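You operate a simulated robot arm through the tools that you are given. There is no shell and no other tool. Be economical: measure what you need, move in short steps, check, and stop when the job is done.

The job below is to be done with a simulated robot arm. You get a single attempt, and the scene is never put back.

TASK
Close the M7 and W2 drains and drawers, then cap their inlets: blue cap on M7, black on W2.

The check looks at the end state, three seconds after you hand in, the way a careful person would. Anything else that was tipped, shoved, dropped, spilled or broken makes it a failure. Lids that push on must go on centred and level and be pressed home; caps that screw on are set level and turned clockwise until they are tight.

THE ROBOT
A 7-joint arm with a fingered hand on a trunk, on a base that drives. Base frame: it is fixed to the floor where the robot stands at the start and does not move with it; the origin is under the middle of the robot, x ahead of it, y to its left, z up. Readings come in mm, degrees, newtons and seconds.
With the tool pointing down near the work surface it reaches from about 100 to 620 mm from the robot's upright axis, wherever it stands. Its first joint turns from -69.0 to 172.0 degrees. Places, roughly: M7 bleed knob [400, -300, 500]; M7 blue key [600, -300, 1000]; M7 drain knob [700, -300, 700]; M7 filter drawer [700, -100, 600]; M7 foot key [1200, -600, 700]; M7 green key [700, -300, 1000]; M7 grey key [600, -300, 1000]; M7 high valve [400, -300, 300]; M7 low valve [500, -200, 300]; M7 side knob [700, -500, 1000]; M7 switch [700, 0, 400]; M7 toilet [900, -400, 800]; W2 bleed knob [600, 100, 500]; W2 blue key [900, 200, 1000]; W2 drain knob [900, 200, 700]; W2 filter drawer [900, 300, 600]. Payload 3.2 kg.
The tool frame sits at the grasp point between the pads (the TCP): z along the fingers, y along the line on which they close. The tips reach 26 mm beyond it. The gripper opens to 88 mm. The gripper's body begins 30 mm behind the TCP. The gripper is a hand of 5 fingers: y runs from the thumb to the fingers, the wrist lies at [-16, -108, -172] in the tool frame.
Orientation is that of the tool frame in the base frame, as a unit quaternion [w, x, y, z]. With the fingers straight down and the wrist toward the robot, the tool's x, y and z point along [0, 1, 0], [1, 0, 0] and [0, 0, -1] of the base frame.

THE INTERFACE
- The arm moves only by the tool drive_tool. Its argument "commands" is a list of rows, each an object (a shift or turn left out is 0) with "translation": the shift along the tool's x, y, z in mm, a list of three; "delta_rot": the turn, a rotation vector about the tool's x, y, z in degrees, a list of three. In form: [{"translation": [tx, ty, tz], "delta_rot": [rx, ry, rz]}, ...]. A call has 1 to 20 rows; each row shifts and turns the commanded pose from where the row before left it, along the tool's axes as they then stand. A row lasts 0.2 s, in which the tool goes at most 50 mm and 8.6 degrees; a call with a longer step from one row to the next is refused whole. Where a pose cannot be reached the arm comes as near as it can. A force on the tool above 40 N (or 10 N above the force at the start of the call, whichever is more), or a blocked arm, ends the call early, and 0.2 s more pass. In this call time passes only in rows, and 0.2 s behind the last. It gives the time, the measured TCP pose, the force on the tool (base axes), the opening and the grip force at its end, in the units of the frame above (readings bear some noise), with the torque about the TCP (base axes, N m) and any sound that the robot's microphone picked up.
- Cameras (640 x 400 px; columns grow to the right, rows downward): "scene" is now at [140.6, -9, 1289.3]; the picture's right is [-0.10, -1.00, 0.00], its down [-0.48, 0.05, -0.87] and it looks along [0.87, -0.09, -0.49] (base axes); focal length 214 px, centre (320, 200). "wrist" rides on the gripper at [67, -97, -117] in the tool frame; the picture's right is [-0.71, 0.33, -0.62], its down [-0.65, -0.65, 0.39] and it looks along [-0.28, 0.68, 0.68] (tool axes); focal length 234 px, centre (320, 200). There is no depth. A picture from a camera that has moved, and an enlarged one, comes with that camera's place and axes in the base frame and with its lens.
- capture(camera): a new picture of that camera. The clock stands still meanwhile.
- move_column(by): slides the trunk up (or, below 0, down) by that many mm; the arm and the scene camera ride with it, the base frame stays. It gives what a move gives, with no picture.
- roll_base(legs): drives the robot by 1 to 6 legs, each [ahead, left, turn to the left] in mm, mm and degrees, along the robot's own axes; the way and the turn of a leg run together, so that a leg with both is an arc; at most 1500 mm and 180 degrees a leg. The arm and the cameras ride along, it lands a little off, and it stops where it bumps. It gives what a move gives.
- finger_targets(index, middle, ring, little, thumb_bend, thumb_turn): sets how far each is bent, from 0 (flat) to 1 (curled in); at 0.3 the hand is open as for a grip, at 0.7 the pads meet at the TCP. One left out holds its place. A second passes; each finger stops where it meets its share of the squeeze, and holds until it gets a number again. It is the only way to open and close the hand. It gives what a move gives, with no picture; readings hold the bend of each and the force on index, middle, ring, little, thumb and palm. thumb_turn goes from beside the hand (0) to across from the fingers (1), as for a grip.
- aim_head(pan, tilt): turns the head with the scene camera to pan (to the left, within 86 degrees either way) and tilt (down, from -29 to 69), counted from straight ahead of the robot. It gives what a move gives.
- zoom(camera, box): a new picture of the part [left, top, right, bottom] of that camera's present view, enlarged. The clock stands still meanwhile.
- hand_in(): hands the job in; it is judged then, once.

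Go step by step. Nothing tells you exact positions but the pictures and the camera data: compare them with the known pose of the tool, close in by small moves and look again before you grip or let go. The budget is 120 turns and 82 pictures, counting those below and the enlarged ones. Unless the task says otherwise, let go and move clear before handing in, and close with one line.

The tools are called after ">>>" by a JSON object that holds its "op" and its "data". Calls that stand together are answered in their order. drive_tool: Moves the arm, as the interface text tells. Its arguments: {"type":"object","properties":{"commands":{"type":"array","items":{"type":"object","properties":{"translation":{"type":"array","items":{"type":"number"}},"delta_rot":{"type":"array","items":{"type":"number"}}}}}},"required":["commands"]} The other tools are called the same way: move_column (by) slides the trunk up or down; finger_targets (index, middle, ring, little, thumb_bend, thumb_turn) moves the fingers one by one; roll_base (legs) drives the base; aim_head (pan, tilt) turns the head that bears the scene camera; capture (camera) takes a picture; zoom (camera, box) takes an enlarged picture of a part of a camera's view; hand_in () hands the job in.

At the start:

```text
t: 0.0
tcp_pos: [448.4, -52.1, 1255.9]
tool_rot: [-0.001, 0.708, 0.707, 0.0]
wrist_force: [0.2, -0.4, -0.7]
wrist_torque: [-0.01, 0.02, 0.02]
finger_gap: 87.7
gripper_force: 0.1
shape: jaw
bend: [0.3, 0.3, 0.3, 0.3, 0.3, 0.97]
finger forces: [0.0, 0.0, 0.0, 0.1, 0.1, 0.0]
trunk travel left (down, up): [-585.0, 255.0]
robot x, y, heading: [1.9, 1.3, 0.2]
head pan, tilt: [-5.7, 29.1]
```

scene: 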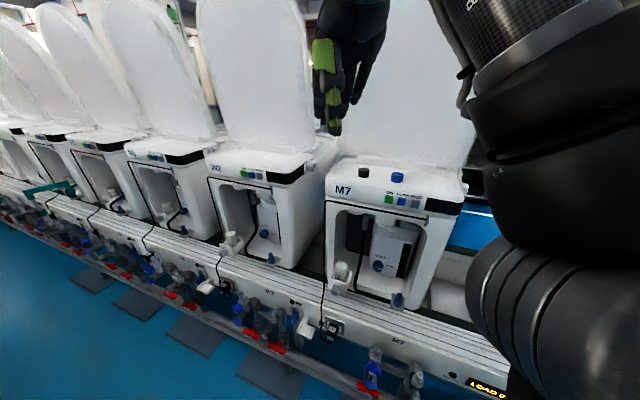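
wrist: 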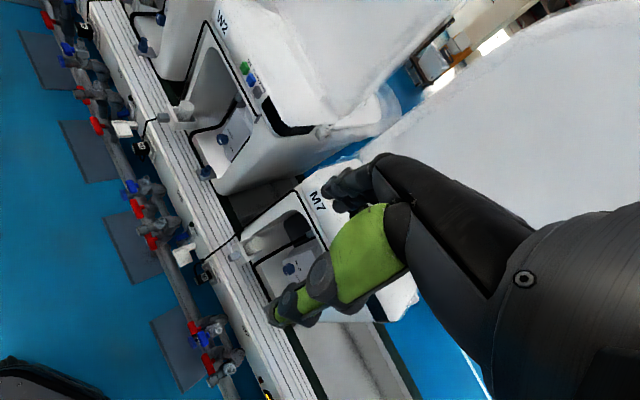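

I see a row of toilet test units with M7 in front right and W2 left of it; two caps (black and blue) appear to lie on top of M7. I'll zoom in for details first.

>>> {"op": "zoom", "data": {"camera": "scene", "box": [310, 150, 480, 320]}}

>>> {"op": "zoom", "data": {"camera": "scene", "box": [190, 130, 350, 300]}}

>>> {"op": "zoom", "data": {"camera": "scene", "box": [180, 240, 520, 400]}}

```text
2.35 times, centred on (395, 235) of scene
camera zoom: at [140.6, -9.0, 1289.3], right [-0.1, -1.0, 0.0], down [-0.48, 0.05, -0.87], along [0.87, -0.09, -0.49], focal length 505 px, centre (144, 118)
```

zoom: 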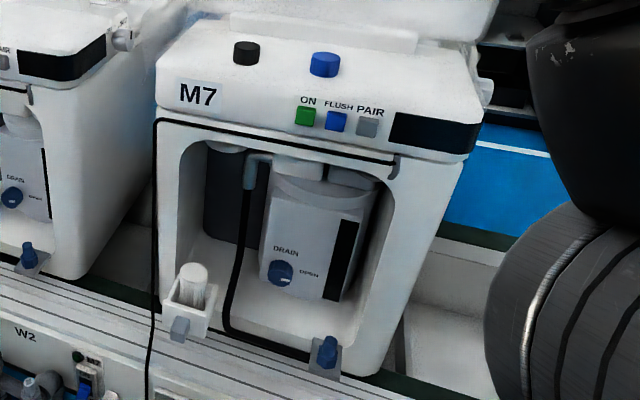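

```text
2.35 times, centred on (270, 215) of scene
camera zoom: at [140.6, -9.0, 1289.3], right [-0.1, -1.0, 0.0], down [-0.48, 0.05, -0.87], along [0.87, -0.09, -0.49], focal length 505 px, centre (438, 165)
```

zoom: 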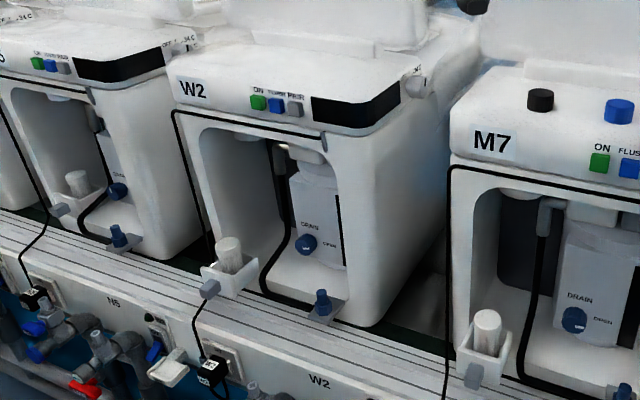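

```text
1.88 times, centred on (350, 320) of scene
camera zoom: at [140.6, -9.0, 1289.3], right [-0.1, -1.0, 0.0], down [-0.48, 0.05, -0.87], along [0.87, -0.09, -0.49], focal length 404 px, centre (264, -26)
```

zoom: 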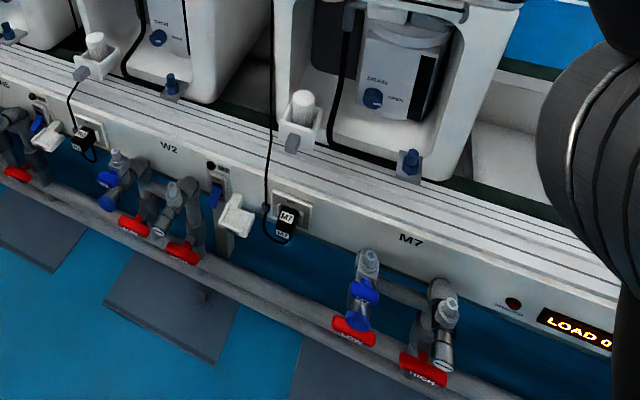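

The units' row runs diagonally; both drawers stick out, and the caps sit on top of M7. I'll turn the base to face the row square and look again.

>>> {"op": "roll_base", "data": {"legs": [[0, 0, -28]]}}

>>> {"op": "aim_head", "data": {"pan": 15, "tilt": 35}}

>>> {"op": "capture", "data": {"camera": "scene"}}

>>> {"op": "capture", "data": {"camera": "wrist"}}

```text
t: 1.8
tcp_pos: [374.5, -255.3, 1255.0]
tool_rot: [0.0, 0.856, 0.517, 0.0]
wrist_force: [-1.2, 0.1, -0.2]
wrist_torque: [-0.02, 0.02, 0.01]
finger_gap: 87.9
gripper_force: 0.2
shape: jaw
bend: [0.3, 0.3, 0.3, 0.3, 0.3, 0.97]
finger forces: [0.1, 0.0, 0.0, 0.1, 0.1, 0.0]
trunk travel left (down, up): [-585.0, 255.0]
robot x, y, heading: [-1.4, 0.2, -27.9]
head pan, tilt: [-5.7, 29.1]
```

```text
t: 2.6
tcp_pos: [373.8, -255.2, 1256.6]
tool_rot: [0.0, 0.856, 0.517, 0.0]
wrist_force: [0.6, -0.1, -0.1]
wrist_torque: [0.02, 0.0, 0.02]
finger_gap: 87.8
gripper_force: 0.0
shape: jaw
bend: [0.3, 0.3, 0.3, 0.3, 0.3, 0.97]
finger forces: [0.0, 0.0, 0.0, 0.0, 0.1, 0.0]
trunk travel left (down, up): [-585.0, 255.0]
robot x, y, heading: [3.2, 5.3, -28.0]
head pan, tilt: [15.0, 35.0]
```

```text
76 pictures are left
camera scene: at [130.3, -42.9, 1280.0], right [-0.22, -0.98, 0.0], down [-0.56, 0.13, -0.82], along [0.8, -0.18, -0.57], focal length 214 px, centre (320, 200)
```

scene: 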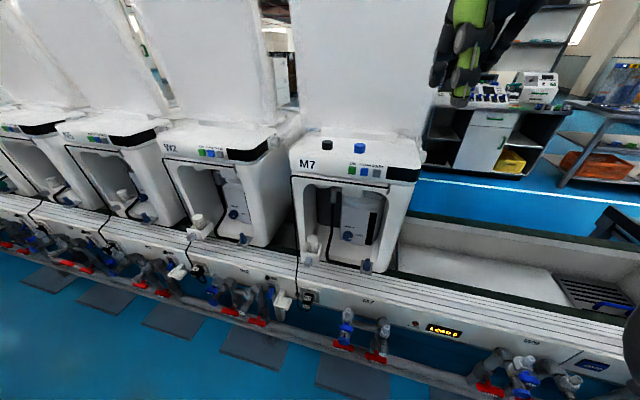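

```text
75 pictures are left
camera wrist: at [319.7, -150.5, 1373.2], right [-0.04, -0.78, 0.62], down [-0.88, -0.27, -0.39], along [0.47, -0.56, -0.68], focal length 234 px, centre (320, 200)
```

wrist: 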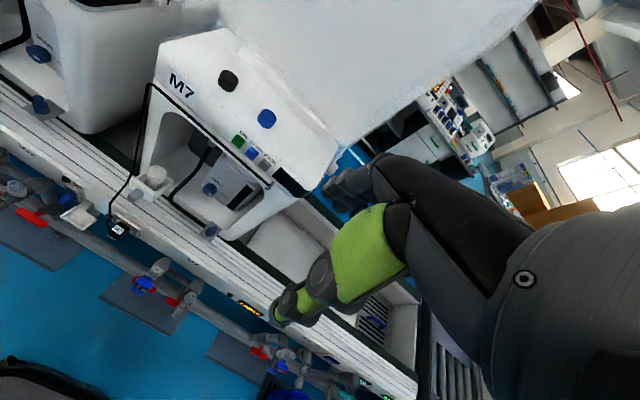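

The base now faces the row roughly squarely. I'll zoom on the bay details to read the knobs and find the inlets.

>>> {"op": "zoom", "data": {"camera": "scene", "box": [285, 130, 425, 285]}}

>>> {"op": "zoom", "data": {"camera": "scene", "box": [155, 130, 285, 275]}}

>>> {"op": "zoom", "data": {"camera": "scene", "box": [320, 230, 400, 280]}}

>>> {"op": "zoom", "data": {"camera": "wrist", "box": [120, 40, 300, 250]}}

```text
2.58 times, centred on (355, 208) of scene
camera zoom: at [130.3, -42.9, 1280.0], right [-0.22, -0.98, 0.0], down [-0.56, 0.13, -0.82], along [0.8, -0.18, -0.57], focal length 554 px, centre (230, 181)
```

zoom: 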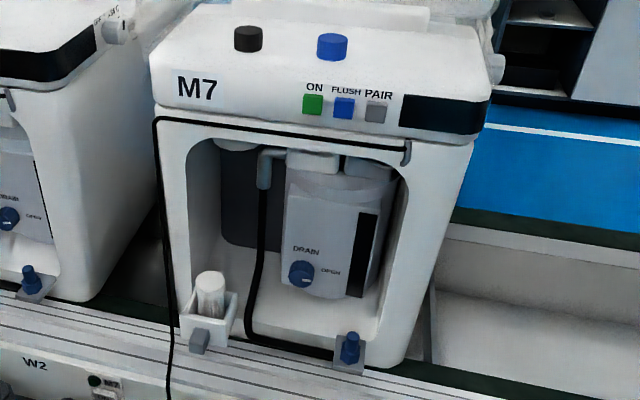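

```text
2.76 times, centred on (220, 202) of scene
camera zoom: at [130.3, -42.9, 1280.0], right [-0.22, -0.98, 0.0], down [-0.56, 0.13, -0.82], along [0.8, -0.18, -0.57], focal length 592 px, centre (596, 193)
```

zoom: 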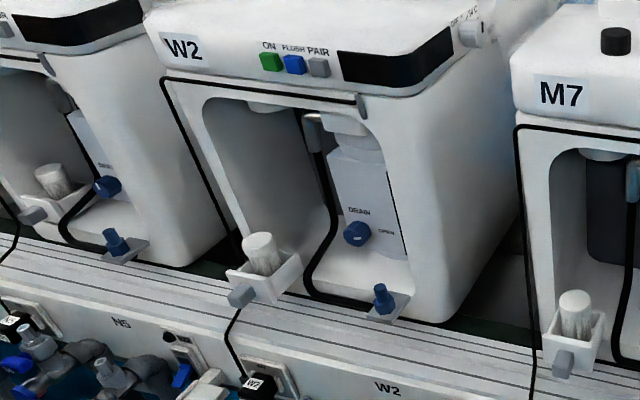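

```text
8.00 times, centred on (360, 255) of scene
camera zoom: at [130.3, -42.9, 1280.0], right [-0.22, -0.98, 0.0], down [-0.56, 0.13, -0.82], along [0.8, -0.18, -0.57], focal length 1716 px, centre (0, -240)
```

zoom: 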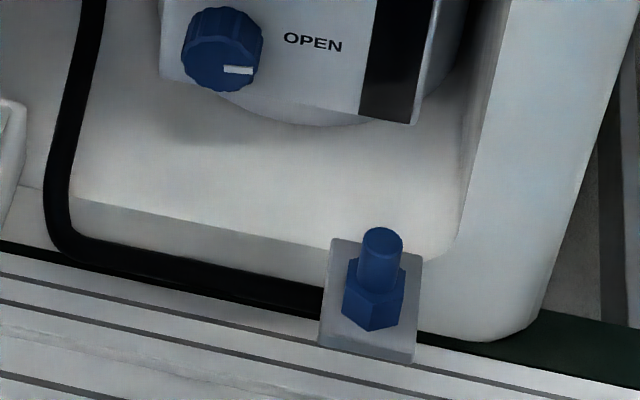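

```text
1.90 times, centred on (210, 145) of wrist
camera zoom: at [319.7, -150.5, 1373.2], right [-0.04, -0.78, 0.62], down [-0.88, -0.27, -0.39], along [0.47, -0.56, -0.68], focal length 446 px, centre (530, 305)
```

zoom: 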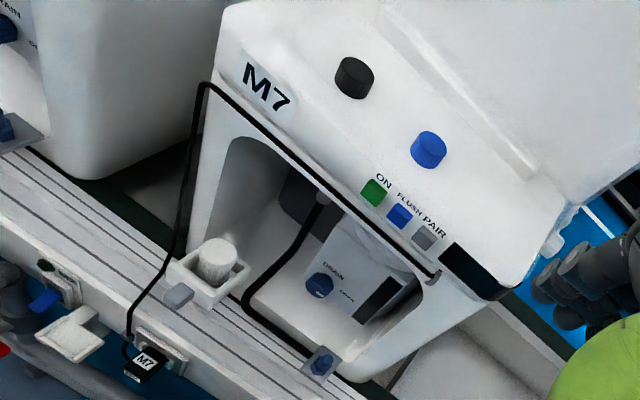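

The blue hex stubs on brackets at the bay's front right look like the inlets. Now I compare the drain knobs' pointers on W2, N5, and others.

>>> {"op": "zoom", "data": {"camera": "scene", "box": [215, 195, 265, 245]}}

>>> {"op": "zoom", "data": {"camera": "scene", "box": [50, 165, 160, 235]}}

>>> {"op": "zoom", "data": {"camera": "scene", "box": [300, 280, 420, 370]}}

```text
8.00 times, centred on (240, 220) of scene
camera zoom: at [130.3, -42.9, 1280.0], right [-0.22, -0.98, 0.0], down [-0.56, 0.13, -0.82], along [0.8, -0.18, -0.57], focal length 1716 px, centre (960, 40)
```

zoom: 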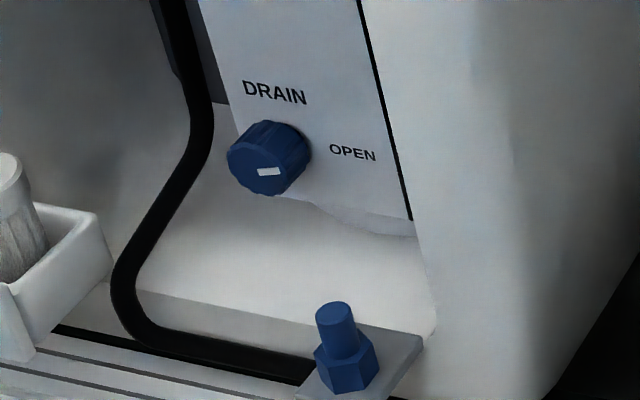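

```text
5.71 times, centred on (105, 200) of scene
camera zoom: at [130.3, -42.9, 1280.0], right [-0.22, -0.98, 0.0], down [-0.56, 0.13, -0.82], along [0.8, -0.18, -0.57], focal length 1226 px, centre (1549, 200)
```

zoom: 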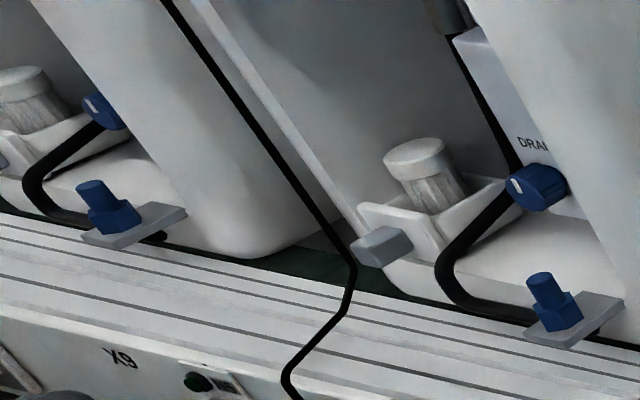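

```text
4.44 times, centred on (360, 325) of scene
camera zoom: at [130.3, -42.9, 1280.0], right [-0.22, -0.98, 0.0], down [-0.56, 0.13, -0.82], along [0.8, -0.18, -0.57], focal length 953 px, centre (142, -356)
```

zoom: 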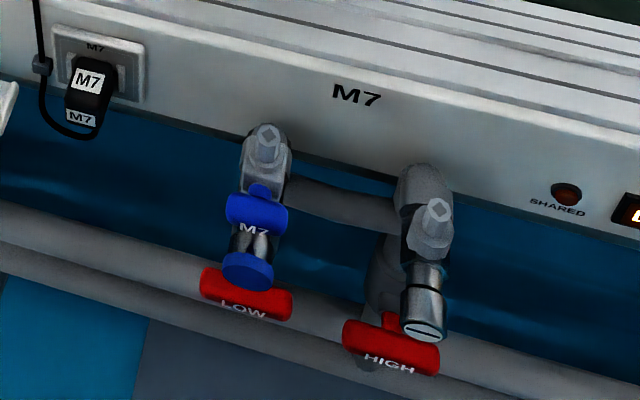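

Pointers on M7 and W2 point at OPEN (right), whereas neighbouring units point up (closed). Next I look down to see how far forward the base can drive beneath the bench.

>>> {"op": "aim_head", "data": {"pan": 0, "tilt": 69}}

>>> {"op": "capture", "data": {"camera": "scene"}}

```text
t: 3.6
tcp_pos: [374.5, -255.6, 1255.4]
tool_rot: [0.0, 0.857, 0.516, 0.001]
wrist_force: [0.4, 0.9, 0.9]
wrist_torque: [0.02, -0.02, 0.0]
finger_gap: 87.6
gripper_force: 0.0
shape: jaw
bend: [0.3, 0.3, 0.3, 0.3, 0.3, 0.97]
finger forces: [0.1, 0.1, 0.1, 0.0, 0.0, 0.0]
trunk travel left (down, up): [-585.0, 255.0]
robot x, y, heading: [-0.1, -2.6, -28.2]
head pan, tilt: [0.0, 68.8]
```

```text
67 pictures are left
camera scene: at [94.0, -49.4, 1236.3], right [-0.47, -0.89, 0.0], down [-0.82, 0.43, -0.36], along [0.32, -0.17, -0.93], focal length 214 px, centre (320, 200)
```

scene: 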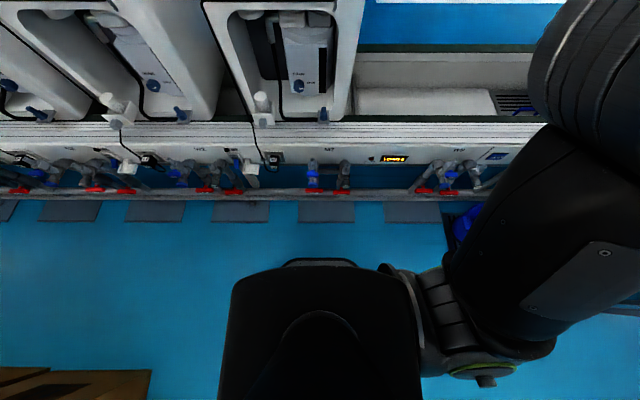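

The base front lies about 210 mm ahead of its axis, and valve handles about 520 mm ahead, so I can drive 240 mm forward safely. Then I look again.

>>> {"op": "roll_base", "data": {"legs": [[240, 0, 0]]}}

>>> {"op": "aim_head", "data": {"pan": 0, "tilt": 45}}

>>> {"op": "capture", "data": {"camera": "scene"}}

>>> {"op": "capture", "data": {"camera": "wrist"}}

```text
t: 5.4
tcp_pos: [581.1, -365.2, 1253.7]
tool_rot: [0.0, 0.856, 0.517, 0.0]
wrist_force: [-0.8, 0.2, 0.1]
wrist_torque: [0.0, -0.01, 0.02]
finger_gap: 87.7
gripper_force: 0.1
shape: jaw
bend: [0.3, 0.3, 0.3, 0.3, 0.3, 0.97]
finger forces: [0.0, 0.0, 0.0, 0.0, 0.0, 0.0]
trunk travel left (down, up): [-585.0, 255.0]
robot x, y, heading: [205.3, -111.0, -27.9]
head pan, tilt: [0.0, 68.8]
```

```text
t: 6.2
tcp_pos: [580.4, -364.7, 1255.6]
tool_rot: [0.0, 0.856, 0.517, 0.0]
wrist_force: [0.3, 0.1, 0.8]
wrist_torque: [-0.04, -0.03, 0.04]
finger_gap: 87.7
gripper_force: 0.2
shape: jaw
bend: [0.3, 0.3, 0.3, 0.3, 0.3, 0.97]
finger forces: [0.0, 0.0, 0.1, 0.1, 0.0, 0.0]
trunk travel left (down, up): [-585.0, 255.0]
robot x, y, heading: [206.9, -110.7, -27.9]
head pan, tilt: [0.0, 45.0]
```

```text
66 pictures are left
camera scene: at [323.7, -170.3, 1265.1], right [-0.47, -0.89, 0.0], down [-0.63, 0.33, -0.71], along [0.63, -0.33, -0.71], focal length 214 px, centre (320, 200)
```

scene: 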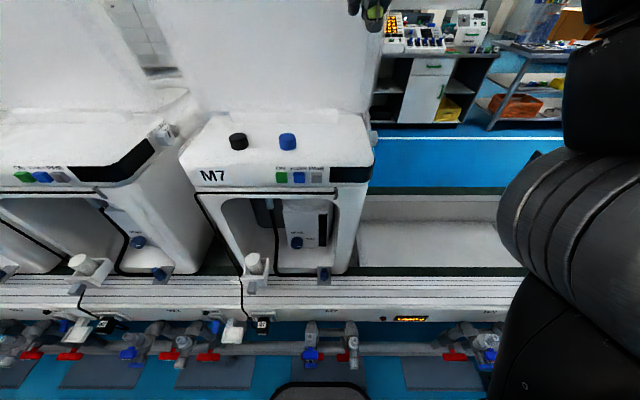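

```text
65 pictures are left
camera wrist: at [527.0, -259.4, 1373.3], right [-0.04, -0.78, 0.62], down [-0.88, -0.27, -0.39], along [0.47, -0.56, -0.68], focal length 234 px, centre (320, 200)
```

wrist: 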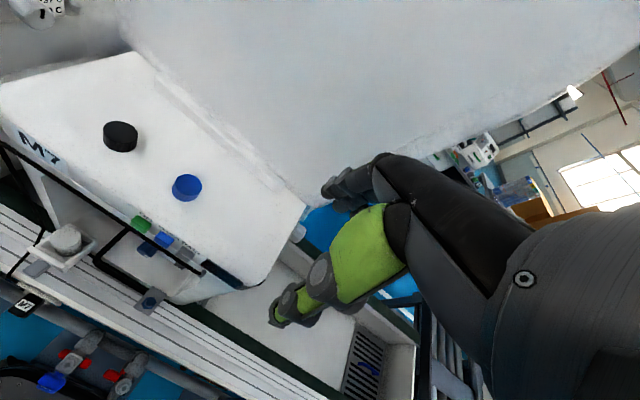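

Triangulating gives the blue cap ≈[706,-295,1040], the black cap ≈[748,-205,1043], and M7's drain knob ≈[717,-290,666]. I'll zoom to place the drawer and inlet.

>>> {"op": "zoom", "data": {"camera": "scene", "box": [180, 180, 380, 310]}}

>>> {"op": "zoom", "data": {"camera": "wrist", "box": [0, 180, 240, 330]}}

```text
3.08 times, centred on (280, 245) of scene
camera zoom: at [323.7, -170.3, 1265.1], right [-0.47, -0.89, 0.0], down [-0.63, 0.33, -0.71], along [0.63, -0.33, -0.71], focal length 660 px, centre (443, 62)
```

zoom: 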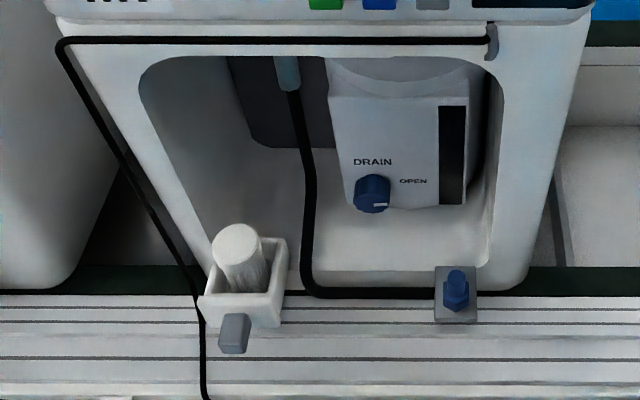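

```text
2.67 times, centred on (120, 255) of wrist
camera zoom: at [527.0, -259.4, 1373.3], right [-0.04, -0.78, 0.62], down [-0.88, -0.27, -0.39], along [0.47, -0.56, -0.68], focal length 624 px, centre (853, 53)
```

zoom: 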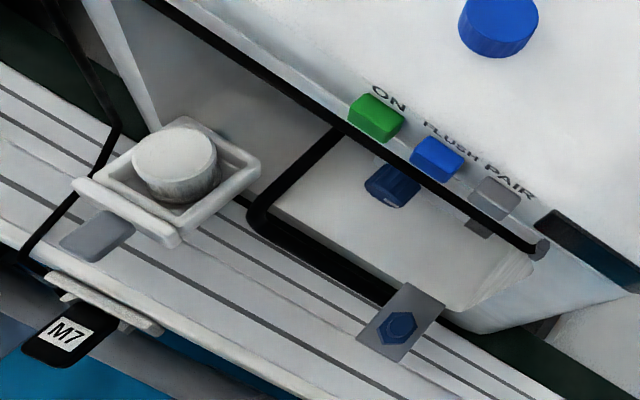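

I take M7's inlet stub top ≈[588,-322,665] and its drawer handle ≈[651,-114,632]. Before lowering I check where the elbow and shoulder sit.

>>> {"op": "aim_head", "data": {"pan": -55, "tilt": 45}}

>>> {"op": "capture", "data": {"camera": "scene"}}

```text
t: 7.5
tcp_pos: [581.3, -364.0, 1255.2]
tool_rot: [0.0, 0.856, 0.517, 0.0]
wrist_force: [1.1, -0.8, 0.8]
wrist_torque: [0.03, 0.03, 0.0]
finger_gap: 87.8
gripper_force: 0.1
shape: jaw
bend: [0.3, 0.3, 0.3, 0.3, 0.3, 0.97]
finger forces: [0.0, 0.0, 0.0, 0.0, 0.0, 0.0]
trunk travel left (down, up): [-585.0, 255.0]
robot x, y, heading: [208.4, -108.4, -27.6]
head pan, tilt: [-55.0, 45.0]
```

```text
62 pictures are left
camera scene: at [262.1, -213.1, 1265.1], right [-0.99, -0.13, 0.0], down [-0.09, 0.7, -0.71], along [0.09, -0.7, -0.71], focal length 214 px, centre (320, 200)
```

scene: 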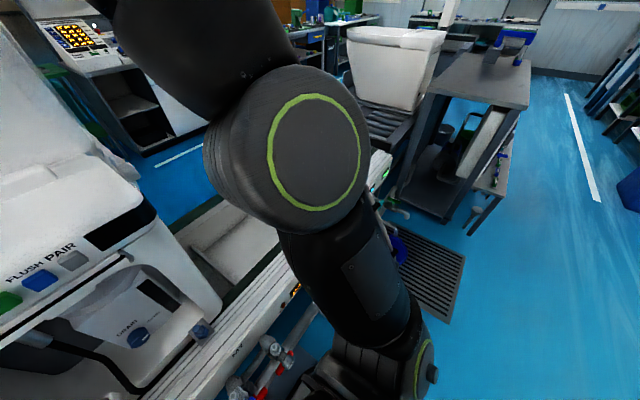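

The elbow is at about z 1140 to the right, clear of the bench. I'll retract the hand, then lower the trunk.

>>> {"op": "drive_tool", "data": {"commands": [{"translation": [30, -35, 0]}, {"translation": [30, -35, 0]}, {"translation": [30, -35, 0]}, {"translation": [30, -35, 0]}]}}

>>> {"op": "move_column", "data": {"by": -300}}

>>> {"op": "aim_head", "data": {"pan": 0, "tilt": 35}}

>>> {"op": "capture", "data": {"camera": "scene"}}

>>> {"op": "capture", "data": {"camera": "wrist"}}

```text
t: 8.5
tcp_pos: [510.6, -190.8, 1255.2]
tool_rot: [0.0, 0.856, 0.517, -0.001]
wrist_force: [0.0, 0.8, -0.2]
wrist_torque: [-0.02, 0.0, -0.04]
finger_gap: 87.9
gripper_force: 0.1
shape: jaw
bend: [0.3, 0.3, 0.3, 0.3, 0.3, 0.97]
finger forces: [0.0, 0.1, 0.1, 0.0, 0.0, 0.1]
trunk travel left (down, up): [-585.0, 255.0]
robot x, y, heading: [208.5, -108.4, -27.5]
head pan, tilt: [-55.0, 45.0]
```

```text
t: 11.5
tcp_pos: [512.9, -193.0, 955.0]
tool_rot: [0.0, 0.856, 0.518, 0.0]
wrist_force: [1.0, 0.3, 0.0]
wrist_torque: [0.01, -0.03, 0.03]
finger_gap: 87.8
gripper_force: 0.1
shape: jaw
bend: [0.3, 0.3, 0.3, 0.3, 0.3, 0.97]
finger forces: [0.1, 0.0, 0.0, 0.0, 0.0, 0.0]
trunk travel left (down, up): [-285.0, 555.0]
robot x, y, heading: [207.4, -108.5, -27.7]
head pan, tilt: [-55.0, 45.0]
```

```text
t: 12.7
tcp_pos: [514.7, -194.5, 952.2]
tool_rot: [-0.005, 0.856, 0.517, -0.004]
wrist_force: [0.1, 0.0, -0.1]
wrist_torque: [0.01, -0.02, -0.01]
finger_gap: 87.5
gripper_force: 0.0
shape: jaw
bend: [0.3, 0.3, 0.3, 0.3, 0.3, 0.97]
finger forces: [0.0, 0.1, 0.0, 0.0, 0.0, 0.0]
trunk travel left (down, up): [-285.0, 555.0]
robot x, y, heading: [209.1, -107.1, -27.7]
head pan, tilt: [0.0, 35.0]
```

```text
61 pictures are left
camera scene: at [319.1, -187.6, 977.0], right [-0.63, -0.77, 0.0], down [-0.46, 0.38, -0.8], along [0.62, -0.51, -0.6], focal length 214 px, centre (320, 200)
```

scene: 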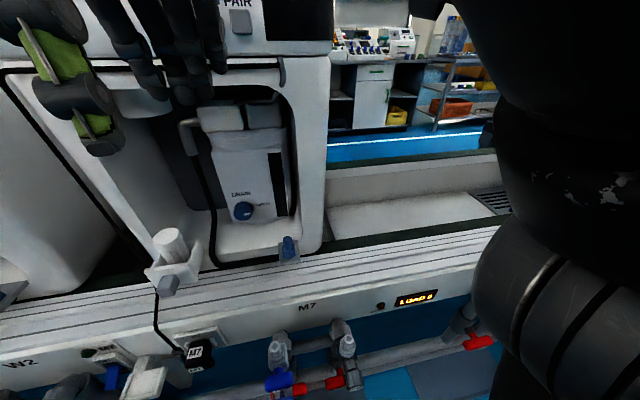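

```text
60 pictures are left
camera wrist: at [462.8, -90.0, 1071.3], right [-0.03, -0.78, 0.62], down [-0.89, -0.27, -0.38], along [0.46, -0.56, -0.69], focal length 234 px, centre (320, 200)
```

wrist: 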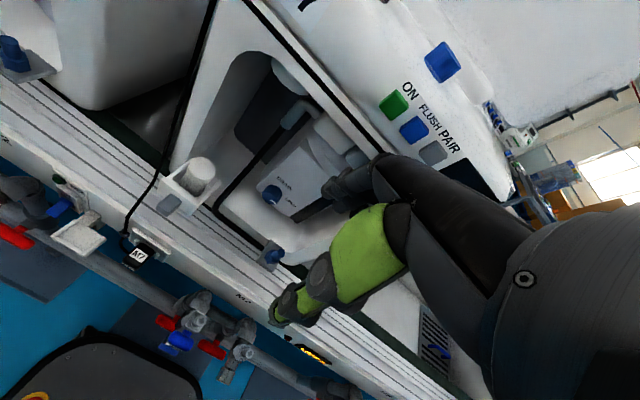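

The drawer handle checks out at ≈[650,-115,632]. I move the hand to in front of it, lowered, to push with the backs of the fingers.

>>> {"op": "drive_tool", "data": {"commands": [{"translation": [45, -5, 0]}, {"translation": [45, -5, 0]}, {"translation": [45, -5, 0]}, {"translation": [0, 0, 45]}, {"translation": [0, 0, 45]}, {"translation": [0, 0, 45]}, {"translation": [0, 0, 45]}, {"translation": [0, 0, 45]}, {"translation": [0, 0, 45]}, {"translation": [0, 0, 30]}]}}

>>> {"op": "capture", "data": {"camera": "scene"}}

>>> {"op": "capture", "data": {"camera": "wrist"}}

```text
t: 14.9
tcp_pos: [536.3, -125.9, 647.0]
tool_rot: [0.0, 0.856, 0.516, 0.001]
wrist_force: [-0.6, 0.0, 0.1]
wrist_torque: [0.02, -0.02, 0.02]
finger_gap: 88.1
gripper_force: 0.0
shape: jaw
bend: [0.3, 0.3, 0.3, 0.3, 0.3, 0.97]
finger forces: [0.1, 0.0, 0.0, 0.1, 0.0, 0.1]
out of reach, approached as far as the arm can: row 2, 3
trunk travel left (down, up): [-285.0, 555.0]
robot x, y, heading: [203.8, -109.6, -27.6]
head pan, tilt: [0.0, 35.0]
```

```text
59 pictures are left
camera scene: at [329.7, -173.4, 980.0], right [-0.47, -0.89, 0.0], down [-0.51, 0.27, -0.82], along [0.72, -0.38, -0.57], focal length 214 px, centre (320, 200)
```

scene: 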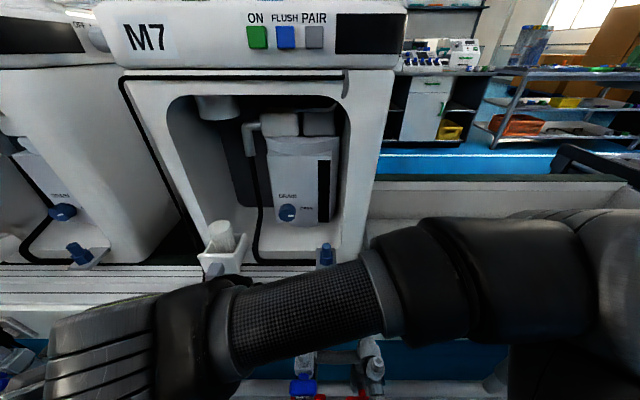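

```text
58 pictures are left
camera wrist: at [482.1, -20.7, 764.2], right [-0.04, -0.78, 0.62], down [-0.88, -0.27, -0.39], along [0.47, -0.56, -0.68], focal length 234 px, centre (320, 200)
```

wrist: 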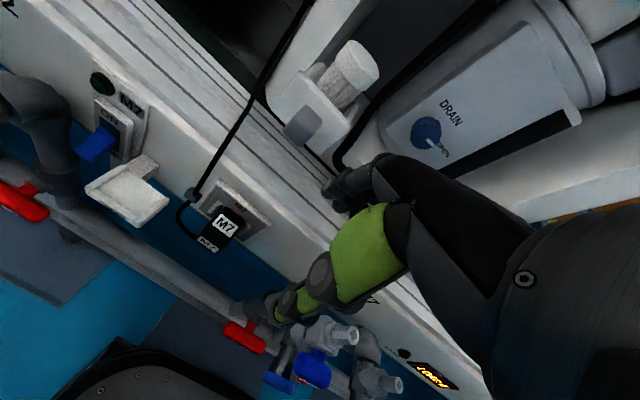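

The hand is low in front of the drawer and about 60 mm to its right. I shift left and approach the handle.

>>> {"op": "drive_tool", "data": {"commands": [{"translation": [30, 10, 0]}, {"translation": [30, 10, 0]}]}}

>>> {"op": "capture", "data": {"camera": "wrist"}}

```text
t: 15.5
tcp_pos: [582.1, -80.8, 646.3]
tool_rot: [0.001, 0.856, 0.517, 0.0]
wrist_force: [-0.7, 0.3, -0.1]
wrist_torque: [0.02, -0.01, 0.04]
finger_gap: 87.7
gripper_force: 0.0
shape: jaw
bend: [0.3, 0.3, 0.3, 0.3, 0.3, 0.97]
finger forces: [0.1, 0.2, 0.0, 0.0, 0.0, 0.0]
trunk travel left (down, up): [-285.0, 555.0]
robot x, y, heading: [207.2, -107.7, -27.7]
head pan, tilt: [0.0, 35.0]
```

```text
57 pictures are left
camera wrist: at [528.8, 24.1, 764.3], right [-0.04, -0.78, 0.62], down [-0.88, -0.27, -0.39], along [0.47, -0.56, -0.68], focal length 234 px, centre (320, 200)
```

wrist: 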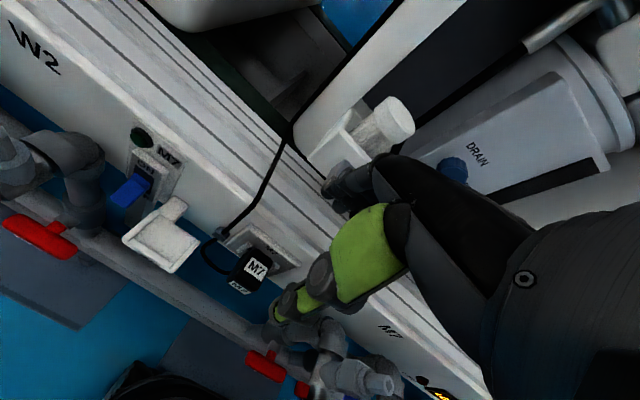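

The handle lies straight ahead about 60 mm from the TCP. I push forward in small steps.

>>> {"op": "drive_tool", "data": {"commands": [{"translation": [0, 8, 0]}, {"translation": [0, 8, 0]}, {"translation": [0, 8, 0]}, {"translation": [0, 8, 0]}, {"translation": [0, 8, 0]}, {"translation": [0, 8, 0]}]}}

>>> {"op": "capture", "data": {"camera": "scene"}}

```text
t: 16.9
tcp_pos: [625.5, -103.3, 644.4]
tool_rot: [0.001, 0.856, 0.518, 0.0]
wrist_force: [-0.2, 0.9, -1.0]
wrist_torque: [0.01, -0.02, 0.0]
finger_gap: 87.9
gripper_force: 0.1
shape: jaw
bend: [0.3, 0.3, 0.3, 0.3, 0.3, 0.97]
finger forces: [0.1, 0.2, 0.1, 0.0, 0.1, 0.0]
trunk travel left (down, up): [-285.0, 555.0]
robot x, y, heading: [208.4, -108.6, -27.5]
head pan, tilt: [0.0, 35.0]
```

```text
56 pictures are left
camera scene: at [329.7, -173.4, 980.0], right [-0.47, -0.89, 0.0], down [-0.51, 0.27, -0.82], along [0.72, -0.38, -0.57], focal length 214 px, centre (320, 200)
```

scene: 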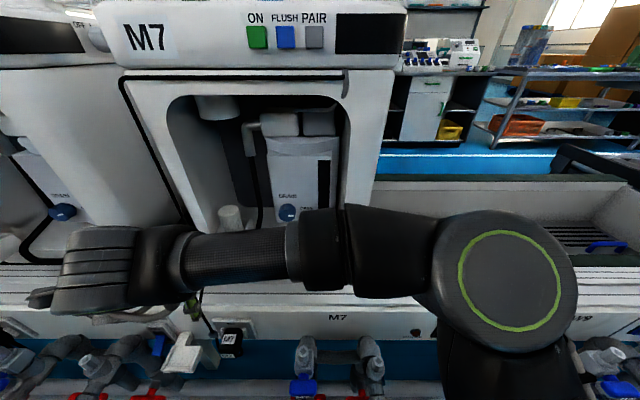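

The drawer has moved in (brush shifted inward) with little force. I keep pushing until it resists.

>>> {"op": "drive_tool", "data": {"commands": [{"translation": [0, 6, 0]}, {"translation": [0, 6, 0]}, {"translation": [0, 6, 0]}, {"translation": [0, 6, 0]}, {"translation": [0, 6, 0]}, {"translation": [0, 6, 0]}]}}

>>> {"op": "capture", "data": {"camera": "wrist"}}

```text
t: 18.3
tcp_pos: [653.1, -117.1, 648.2]
tool_rot: [0.001, 0.854, 0.52, 0.002]
wrist_force: [-26.2, 13.6, 11.0]
wrist_torque: [-0.15, -0.23, -0.11]
finger_gap: 68.0
gripper_force: 0.1
shape: jaw
bend: [0.39, 0.46, 0.3, 0.3, 0.3, 0.97]
finger forces: [10.2, 19.0, 0.0, 0.0, 0.0, 0.1]
trunk travel left (down, up): [-285.0, 555.0]
robot x, y, heading: [206.3, -110.6, -28.0]
head pan, tilt: [0.0, 35.0]
```

```text
55 pictures are left
camera wrist: at [598.9, -12.5, 766.1], right [-0.03, -0.78, 0.62], down [-0.88, -0.28, -0.39], along [0.48, -0.56, -0.68], focal length 234 px, centre (320, 200)
```

wrist: 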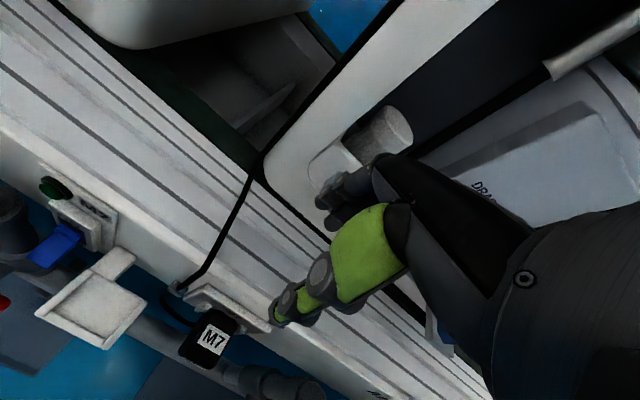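

Resistance is now about 30 N and the index/middle fingers give way; the drawer seems home. I back off and check.

>>> {"op": "drive_tool", "data": {"commands": [{"translation": [0, -30, 0]}, {"translation": [0, -40, 0]}, {"translation": [0, -40, -20]}, {"translation": [0, 0, -40]}]}}

>>> {"op": "zoom", "data": {"camera": "scene", "box": [160, 120, 360, 290]}}

>>> {"op": "capture", "data": {"camera": "wrist"}}

```text
t: 19.3
tcp_pos: [560.7, -69.9, 706.9]
tool_rot: [0.001, 0.856, 0.517, 0.0]
wrist_force: [0.2, 0.3, 0.6]
wrist_torque: [-0.01, -0.02, 0.03]
finger_gap: 87.9
gripper_force: 0.0
shape: jaw
bend: [0.3, 0.3, 0.3, 0.3, 0.3, 0.97]
finger forces: [0.1, 0.1, 0.0, 0.0, 0.0, 0.0]
trunk travel left (down, up): [-285.0, 555.0]
robot x, y, heading: [211.0, -106.8, -27.5]
head pan, tilt: [0.0, 35.0]
```

```text
2.35 times, centred on (260, 205) of scene
camera zoom: at [329.6, -173.4, 979.9], right [-0.47, -0.89, 0.0], down [-0.51, 0.27, -0.82], along [0.72, -0.38, -0.57], focal length 505 px, centre (461, 188)
```

zoom: 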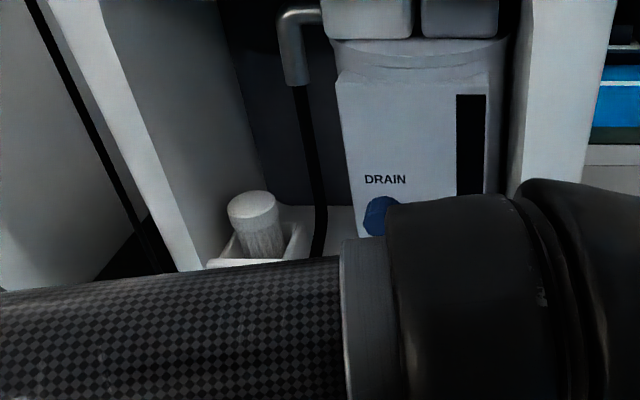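

```text
53 pictures are left
camera wrist: at [507.2, 35.7, 824.8], right [-0.04, -0.78, 0.62], down [-0.88, -0.27, -0.39], along [0.47, -0.56, -0.68], focal length 234 px, centre (320, 200)
```

wrist: 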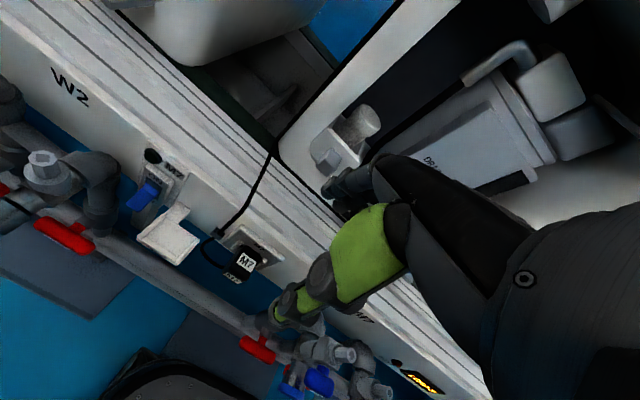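

The drawer moved about 57 mm inward; I zoom to see if its front is flush.

>>> {"op": "zoom", "data": {"camera": "wrist", "box": [250, 80, 410, 220]}}

```text
2.86 times, centred on (330, 150) of wrist
camera zoom: at [507.2, 35.7, 824.8], right [-0.04, -0.78, 0.62], down [-0.88, -0.27, -0.39], along [0.47, -0.56, -0.68], focal length 669 px, centre (291, 343)
```

zoom: 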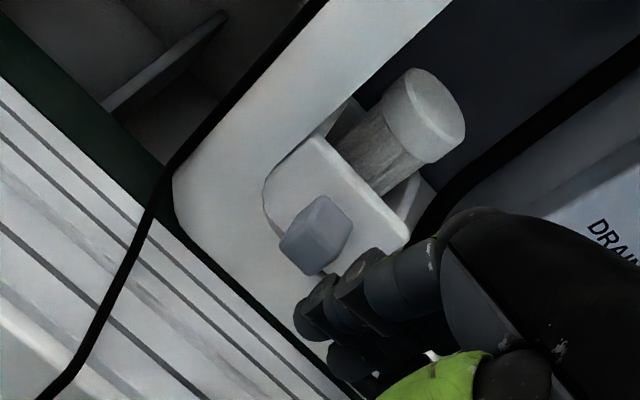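

The drawer's front plate looks flush on the bay face. Next, the drain knob: I move to the right, raise, and turn the hand so that thumb and fingers will straddle the knob sideways with the wrist upper right.

>>> {"op": "drive_tool", "data": {"commands": [{"translation": [-10, 0, -40]}, {"translation": [-40, 0, -40]}, {"translation": [-40, 10, 0]}, {"translation": [-40, 10, 0]}, {"delta_rot": [0, 0, -8.5]}, {"delta_rot": [0, 0, -8.5]}, {"delta_rot": [0, 0, -8.5]}, {"delta_rot": [0, 0, -8.5]}, {"delta_rot": [0, 0, -8.5]}, {"delta_rot": [0, 0, -8.5]}, {"delta_rot": [0, 0, -8.5]}, {"delta_rot": [0, 0, -8.5]}, {"delta_rot": [0, 0, -8.5]}, {"delta_rot": [0, 0, -8.5]}, {"delta_rot": [0, 0, -5]}]}}

>>> {"op": "capture", "data": {"camera": "scene"}}

```text
refused: row 2 steps farther than a row can; nothing moved
```

```text
51 pictures are left
camera scene: at [329.6, -173.4, 979.9], right [-0.47, -0.89, 0.0], down [-0.51, 0.27, -0.82], along [0.72, -0.38, -0.57], focal length 214 px, centre (320, 200)
```

scene: 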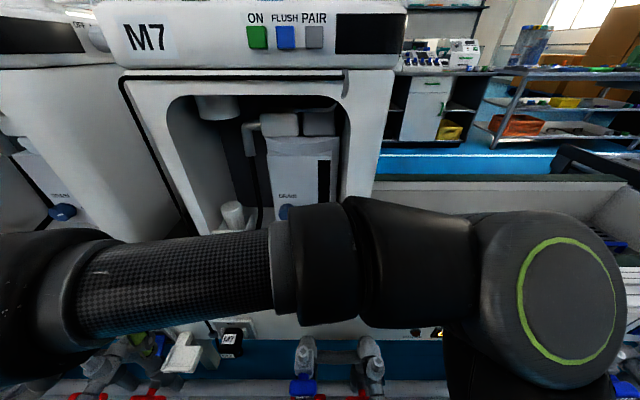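

One row was too long; I resend with smaller steps.

>>> {"op": "drive_tool", "data": {"commands": [{"translation": [0, 0, -40]}, {"translation": [-25, 0, -40]}, {"translation": [-40, 5, 0]}, {"translation": [-40, 5, 0]}, {"translation": [-25, 5, 0]}, {"delta_rot": [0, 0, -8.5]}, {"delta_rot": [0, 0, -8.5]}, {"delta_rot": [0, 0, -8.5]}, {"delta_rot": [0, 0, -8.5]}, {"delta_rot": [0, 0, -8.5]}, {"delta_rot": [0, 0, -8.5]}, {"delta_rot": [0, 0, -8.5]}, {"delta_rot": [0, 0, -8.5]}, {"delta_rot": [0, 0, -8.5]}, {"delta_rot": [0, 0, -8.5]}, {"delta_rot": [0, 0, -5]}]}}

>>> {"op": "capture", "data": {"camera": "scene"}}

```text
t: 22.7
tcp_pos: [495.9, -176.7, 783.3]
tool_rot: [-0.001, 0.241, 0.97, 0.0]
wrist_force: [-0.7, 0.5, -0.9]
wrist_torque: [0.0, 0.0, 0.02]
finger_gap: 88.0
gripper_force: 0.0
shape: jaw
bend: [0.3, 0.3, 0.3, 0.3, 0.3, 0.97]
finger forces: [0.0, 0.0, 0.0, 0.0, 0.1, 0.0]
out of reach, approached as far as the arm can: row 16
trunk travel left (down, up): [-285.0, 555.0]
robot x, y, heading: [208.3, -109.5, -28.1]
head pan, tilt: [0.0, 35.0]
```

```text
50 pictures are left
camera scene: at [329.8, -173.4, 979.9], right [-0.47, -0.89, 0.0], down [-0.51, 0.27, -0.82], along [0.72, -0.38, -0.57], focal length 214 px, centre (320, 200)
```

scene: 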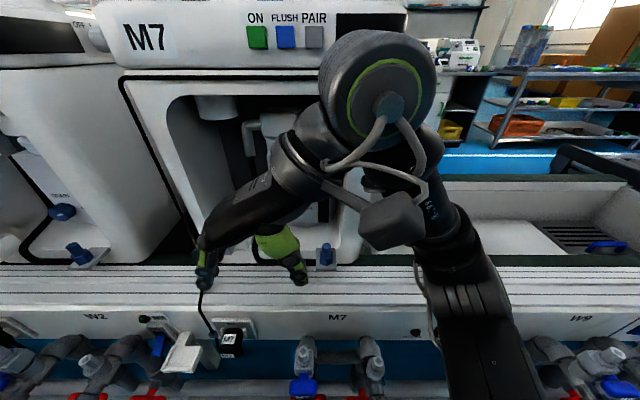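

Orientation is as intended: thumb right, fingers left. I advance a bit and tilt the fingers forward.

>>> {"op": "drive_tool", "data": {"commands": [{"translation": [-35, 0, 0]}, {"translation": [-35, 0, 0]}, {"delta_rot": [0, -7.5, 0]}, {"delta_rot": [0, -7.5, 0]}, {"delta_rot": [0, -7.5, 0]}, {"delta_rot": [0, -7.5, 0]}, {"delta_rot": [0, -7.5, 0]}, {"delta_rot": [0, -7.5, 0]}, {"delta_rot": [0, -7.5, 0]}, {"delta_rot": [0, -7.5, 0]}]}}

>>> {"op": "capture", "data": {"camera": "scene"}}

>>> {"op": "capture", "data": {"camera": "wrist"}}

```text
t: 24.9
tcp_pos: [483.4, -129.6, 757.1]
tool_rot: [0.479, 0.217, 0.843, -0.118]
wrist_force: [0.5, 0.3, 0.3]
wrist_torque: [0.0, 0.0, -0.04]
finger_gap: 87.9
gripper_force: 0.1
shape: jaw
bend: [0.3, 0.3, 0.3, 0.3, 0.3, 0.97]
finger forces: [0.0, 0.0, 0.0, 0.0, 0.1, 0.0]
out of reach, approached as far as the arm can: row 1, 2, 3, 4, 5, 6, 7
trunk travel left (down, up): [-285.0, 555.0]
robot x, y, heading: [207.1, -112.3, -27.7]
head pan, tilt: [0.0, 35.0]
```

```text
49 pictures are left
camera scene: at [329.8, -173.3, 980.0], right [-0.46, -0.89, 0.0], down [-0.51, 0.27, -0.82], along [0.73, -0.38, -0.57], focal length 214 px, centre (320, 200)
```

scene: 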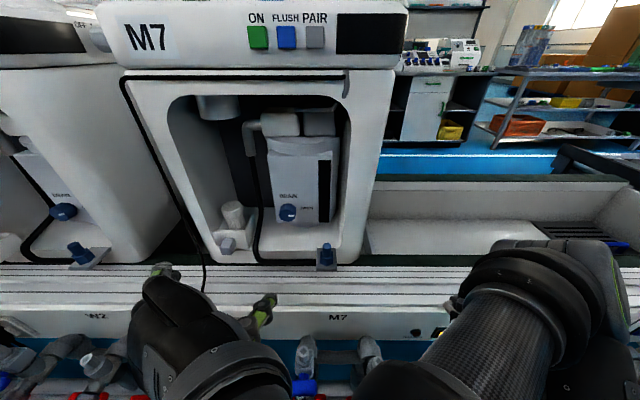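

```text
48 pictures are left
camera wrist: at [319.9, -150.6, 759.5], right [0.0, 0.37, 0.93], down [0.27, -0.9, 0.35], along [0.96, 0.25, -0.1], focal length 234 px, centre (320, 200)
```

wrist: 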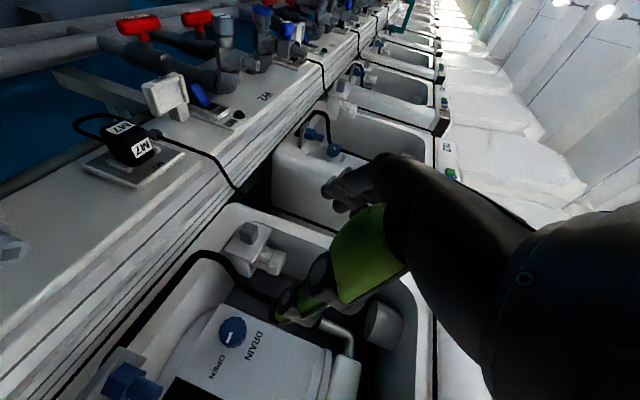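

The drain knob sits at about [719,-290,667], straight ahead along the fingers. I curl ring and little fingers out of the way, narrow the opening, and advance to a standoff.

>>> {"op": "finger_targets", "data": {"index": 0.4, "middle": 0.4, "ring": 1, "little": 1, "thumb_bend": 0.4}}

>>> {"op": "drive_tool", "data": {"commands": [{"translation": [-8, -6, 45]}, {"translation": [-8, -6, 45]}, {"translation": [-8, -6, 45]}, {"translation": [-8, -6, 45]}, {"translation": [-8, -6, 45]}]}}

>>> {"op": "capture", "data": {"camera": "scene"}}

>>> {"op": "capture", "data": {"camera": "wrist"}}

```text
t: 25.9
tcp_pos: [483.1, -129.6, 755.5]
tool_rot: [0.479, 0.216, 0.843, -0.118]
wrist_force: [-0.1, 0.8, -0.3]
wrist_torque: [0.01, 0.02, -0.01]
finger_gap: 67.4
gripper_force: 0.1
shape: fingers
bend: [0.4, 0.4, 1.0, 1.0, 0.4, 0.97]
finger forces: [0.0, 0.0, 0.0, 0.1, 0.0, 0.0]
trunk travel left (down, up): [-285.0, 555.0]
robot x, y, heading: [207.8, -106.9, -27.8]
head pan, tilt: [0.0, 35.0]
```

```text
t: 27.1
tcp_pos: [655.1, -249.8, 675.9]
tool_rot: [0.485, 0.207, 0.841, -0.119]
wrist_force: [-0.4, 0.0, 0.5]
wrist_torque: [0.01, 0.02, -0.01]
finger_gap: 66.9
gripper_force: 0.0
shape: fingers
bend: [0.4, 0.4, 1.0, 1.0, 0.4, 0.97]
finger forces: [0.0, 0.0, 0.0, 0.0, 0.1, 0.0]
trunk travel left (down, up): [-285.0, 555.0]
robot x, y, heading: [206.0, -110.8, -27.6]
head pan, tilt: [0.0, 35.0]
```

```text
47 pictures are left
camera scene: at [329.8, -173.4, 980.0], right [-0.47, -0.89, 0.0], down [-0.51, 0.27, -0.82], along [0.72, -0.38, -0.57], focal length 214 px, centre (320, 200)
```

scene: 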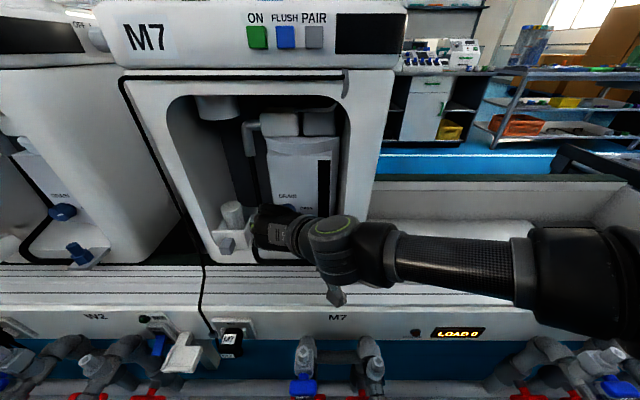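

```text
46 pictures are left
camera wrist: at [491.6, -272.7, 678.1], right [-0.01, 0.38, 0.92], down [0.28, -0.89, 0.37], along [0.96, 0.26, -0.1], focal length 234 px, centre (320, 200)
```

wrist: 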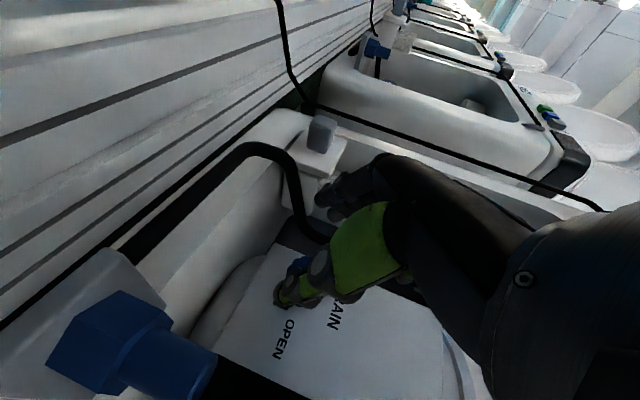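

The wrist camera side is near the inlet, so I tilt the hand 15° steeper for clearance, then advance most of the way.

>>> {"op": "drive_tool", "data": {"commands": [{"delta_rot": [0, 7.5, 0]}, {"delta_rot": [0, 7.5, 0]}, {"translation": [-12, -1.4, 12]}, {"translation": [-12, -1.4, 12]}]}}

>>> {"op": "capture", "data": {"camera": "wrist"}}

>>> {"op": "zoom", "data": {"camera": "scene", "box": [200, 150, 360, 290]}}

```text
t: 28.1
tcp_pos: [691.4, -262.0, 649.9]
tool_rot: [0.37, 0.222, 0.897, -0.092]
wrist_force: [0.5, -0.3, 0.3]
wrist_torque: [0.0, -0.04, 0.02]
finger_gap: 67.1
gripper_force: 0.1
shape: fingers
bend: [0.4, 0.4, 1.0, 1.0, 0.4, 0.97]
finger forces: [0.0, 0.1, 0.1, 0.0, 0.1, 0.0]
out of reach, approached as far as the arm can: row 1, 2, 3
trunk travel left (down, up): [-285.0, 555.0]
robot x, y, heading: [204.2, -113.0, -27.6]
head pan, tilt: [0.0, 35.0]
```

```text
45 pictures are left
camera wrist: at [531.8, -286.5, 686.3], right [0.21, 0.27, 0.94], down [0.35, -0.92, 0.18], along [0.92, 0.29, -0.28], focal length 234 px, centre (320, 200)
```

wrist: 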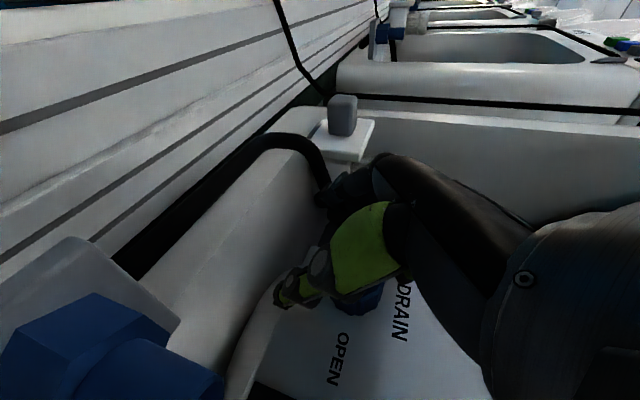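

```text
2.86 times, centred on (280, 220) of scene
camera zoom: at [329.6, -173.6, 980.0], right [-0.47, -0.89, 0.0], down [-0.51, 0.27, -0.82], along [0.73, -0.38, -0.57], focal length 613 px, centre (434, 143)
```

zoom: 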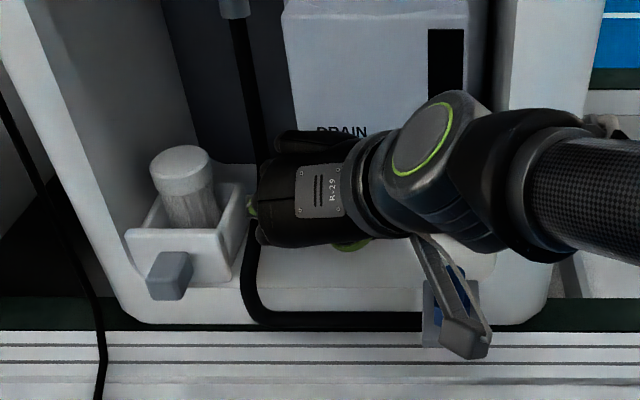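

The tilt pulled the TCP low (z 650), so I lift with the trunk by 27 mm, then align laterally.

>>> {"op": "move_column", "data": {"by": 28}}

>>> {"op": "drive_tool", "data": {"commands": [{"translation": [-6, -6, 6]}, {"translation": [-6, -6, 6]}]}}

>>> {"op": "capture", "data": {"camera": "wrist"}}

```text
t: 28.9
tcp_pos: [690.6, -260.8, 678.6]
tool_rot: [0.371, 0.221, 0.897, -0.092]
wrist_force: [-0.7, 0.0, 0.4]
wrist_torque: [0.0, -0.01, 0.01]
finger_gap: 67.1
gripper_force: 0.1
shape: fingers
bend: [0.4, 0.4, 1.0, 1.0, 0.4, 0.97]
finger forces: [0.1, 0.0, 0.1, 0.0, 0.1, 0.0]
trunk travel left (down, up): [-313.0, 527.0]
robot x, y, heading: [207.9, -111.4, -27.6]
head pan, tilt: [0.0, 35.0]
```

```text
t: 29.5
tcp_pos: [699.1, -279.3, 678.3]
tool_rot: [0.372, 0.22, 0.897, -0.091]
wrist_force: [-3.4, 3.1, 0.5]
wrist_torque: [0.08, -0.02, 0.21]
finger_gap: 67.1
gripper_force: 2.8
shape: fingers
bend: [0.4, 0.38, 1.0, 1.0, 0.4, 0.97]
finger forces: [0.1, 4.6, 0.0, 0.1, 0.0, 0.1]
trunk travel left (down, up): [-313.0, 527.0]
robot x, y, heading: [206.9, -106.9, -27.4]
head pan, tilt: [0.0, 35.0]
```

```text
43 pictures are left
camera wrist: at [539.7, -304.2, 714.4], right [0.21, 0.27, 0.94], down [0.35, -0.92, 0.18], along [0.91, 0.29, -0.28], focal length 234 px, centre (320, 200)
```

wrist: 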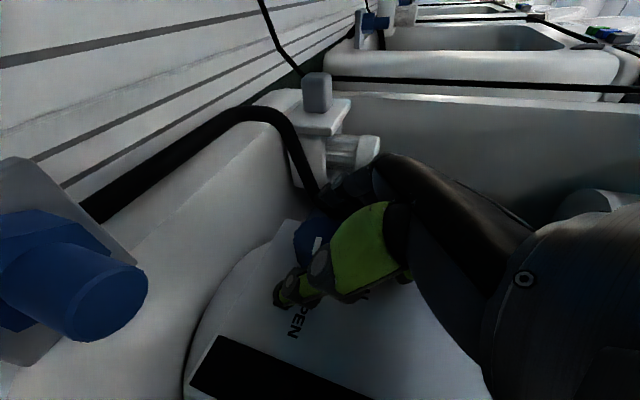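

The middle finger touches something at ~5 N, so I take a closer look at the knob between thumb and fingers.

>>> {"op": "zoom", "data": {"camera": "wrist", "box": [240, 150, 420, 330]}}

```text
2.22 times, centred on (330, 240) of wrist
camera zoom: at [539.7, -304.2, 714.4], right [0.21, 0.27, 0.94], down [0.35, -0.92, 0.18], along [0.91, 0.29, -0.28], focal length 520 px, centre (298, 111)
```

zoom: 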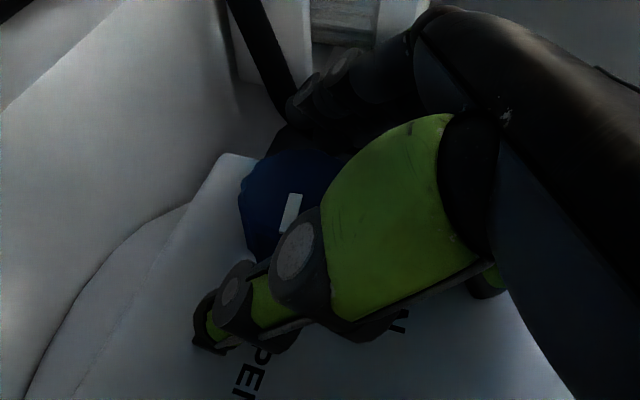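

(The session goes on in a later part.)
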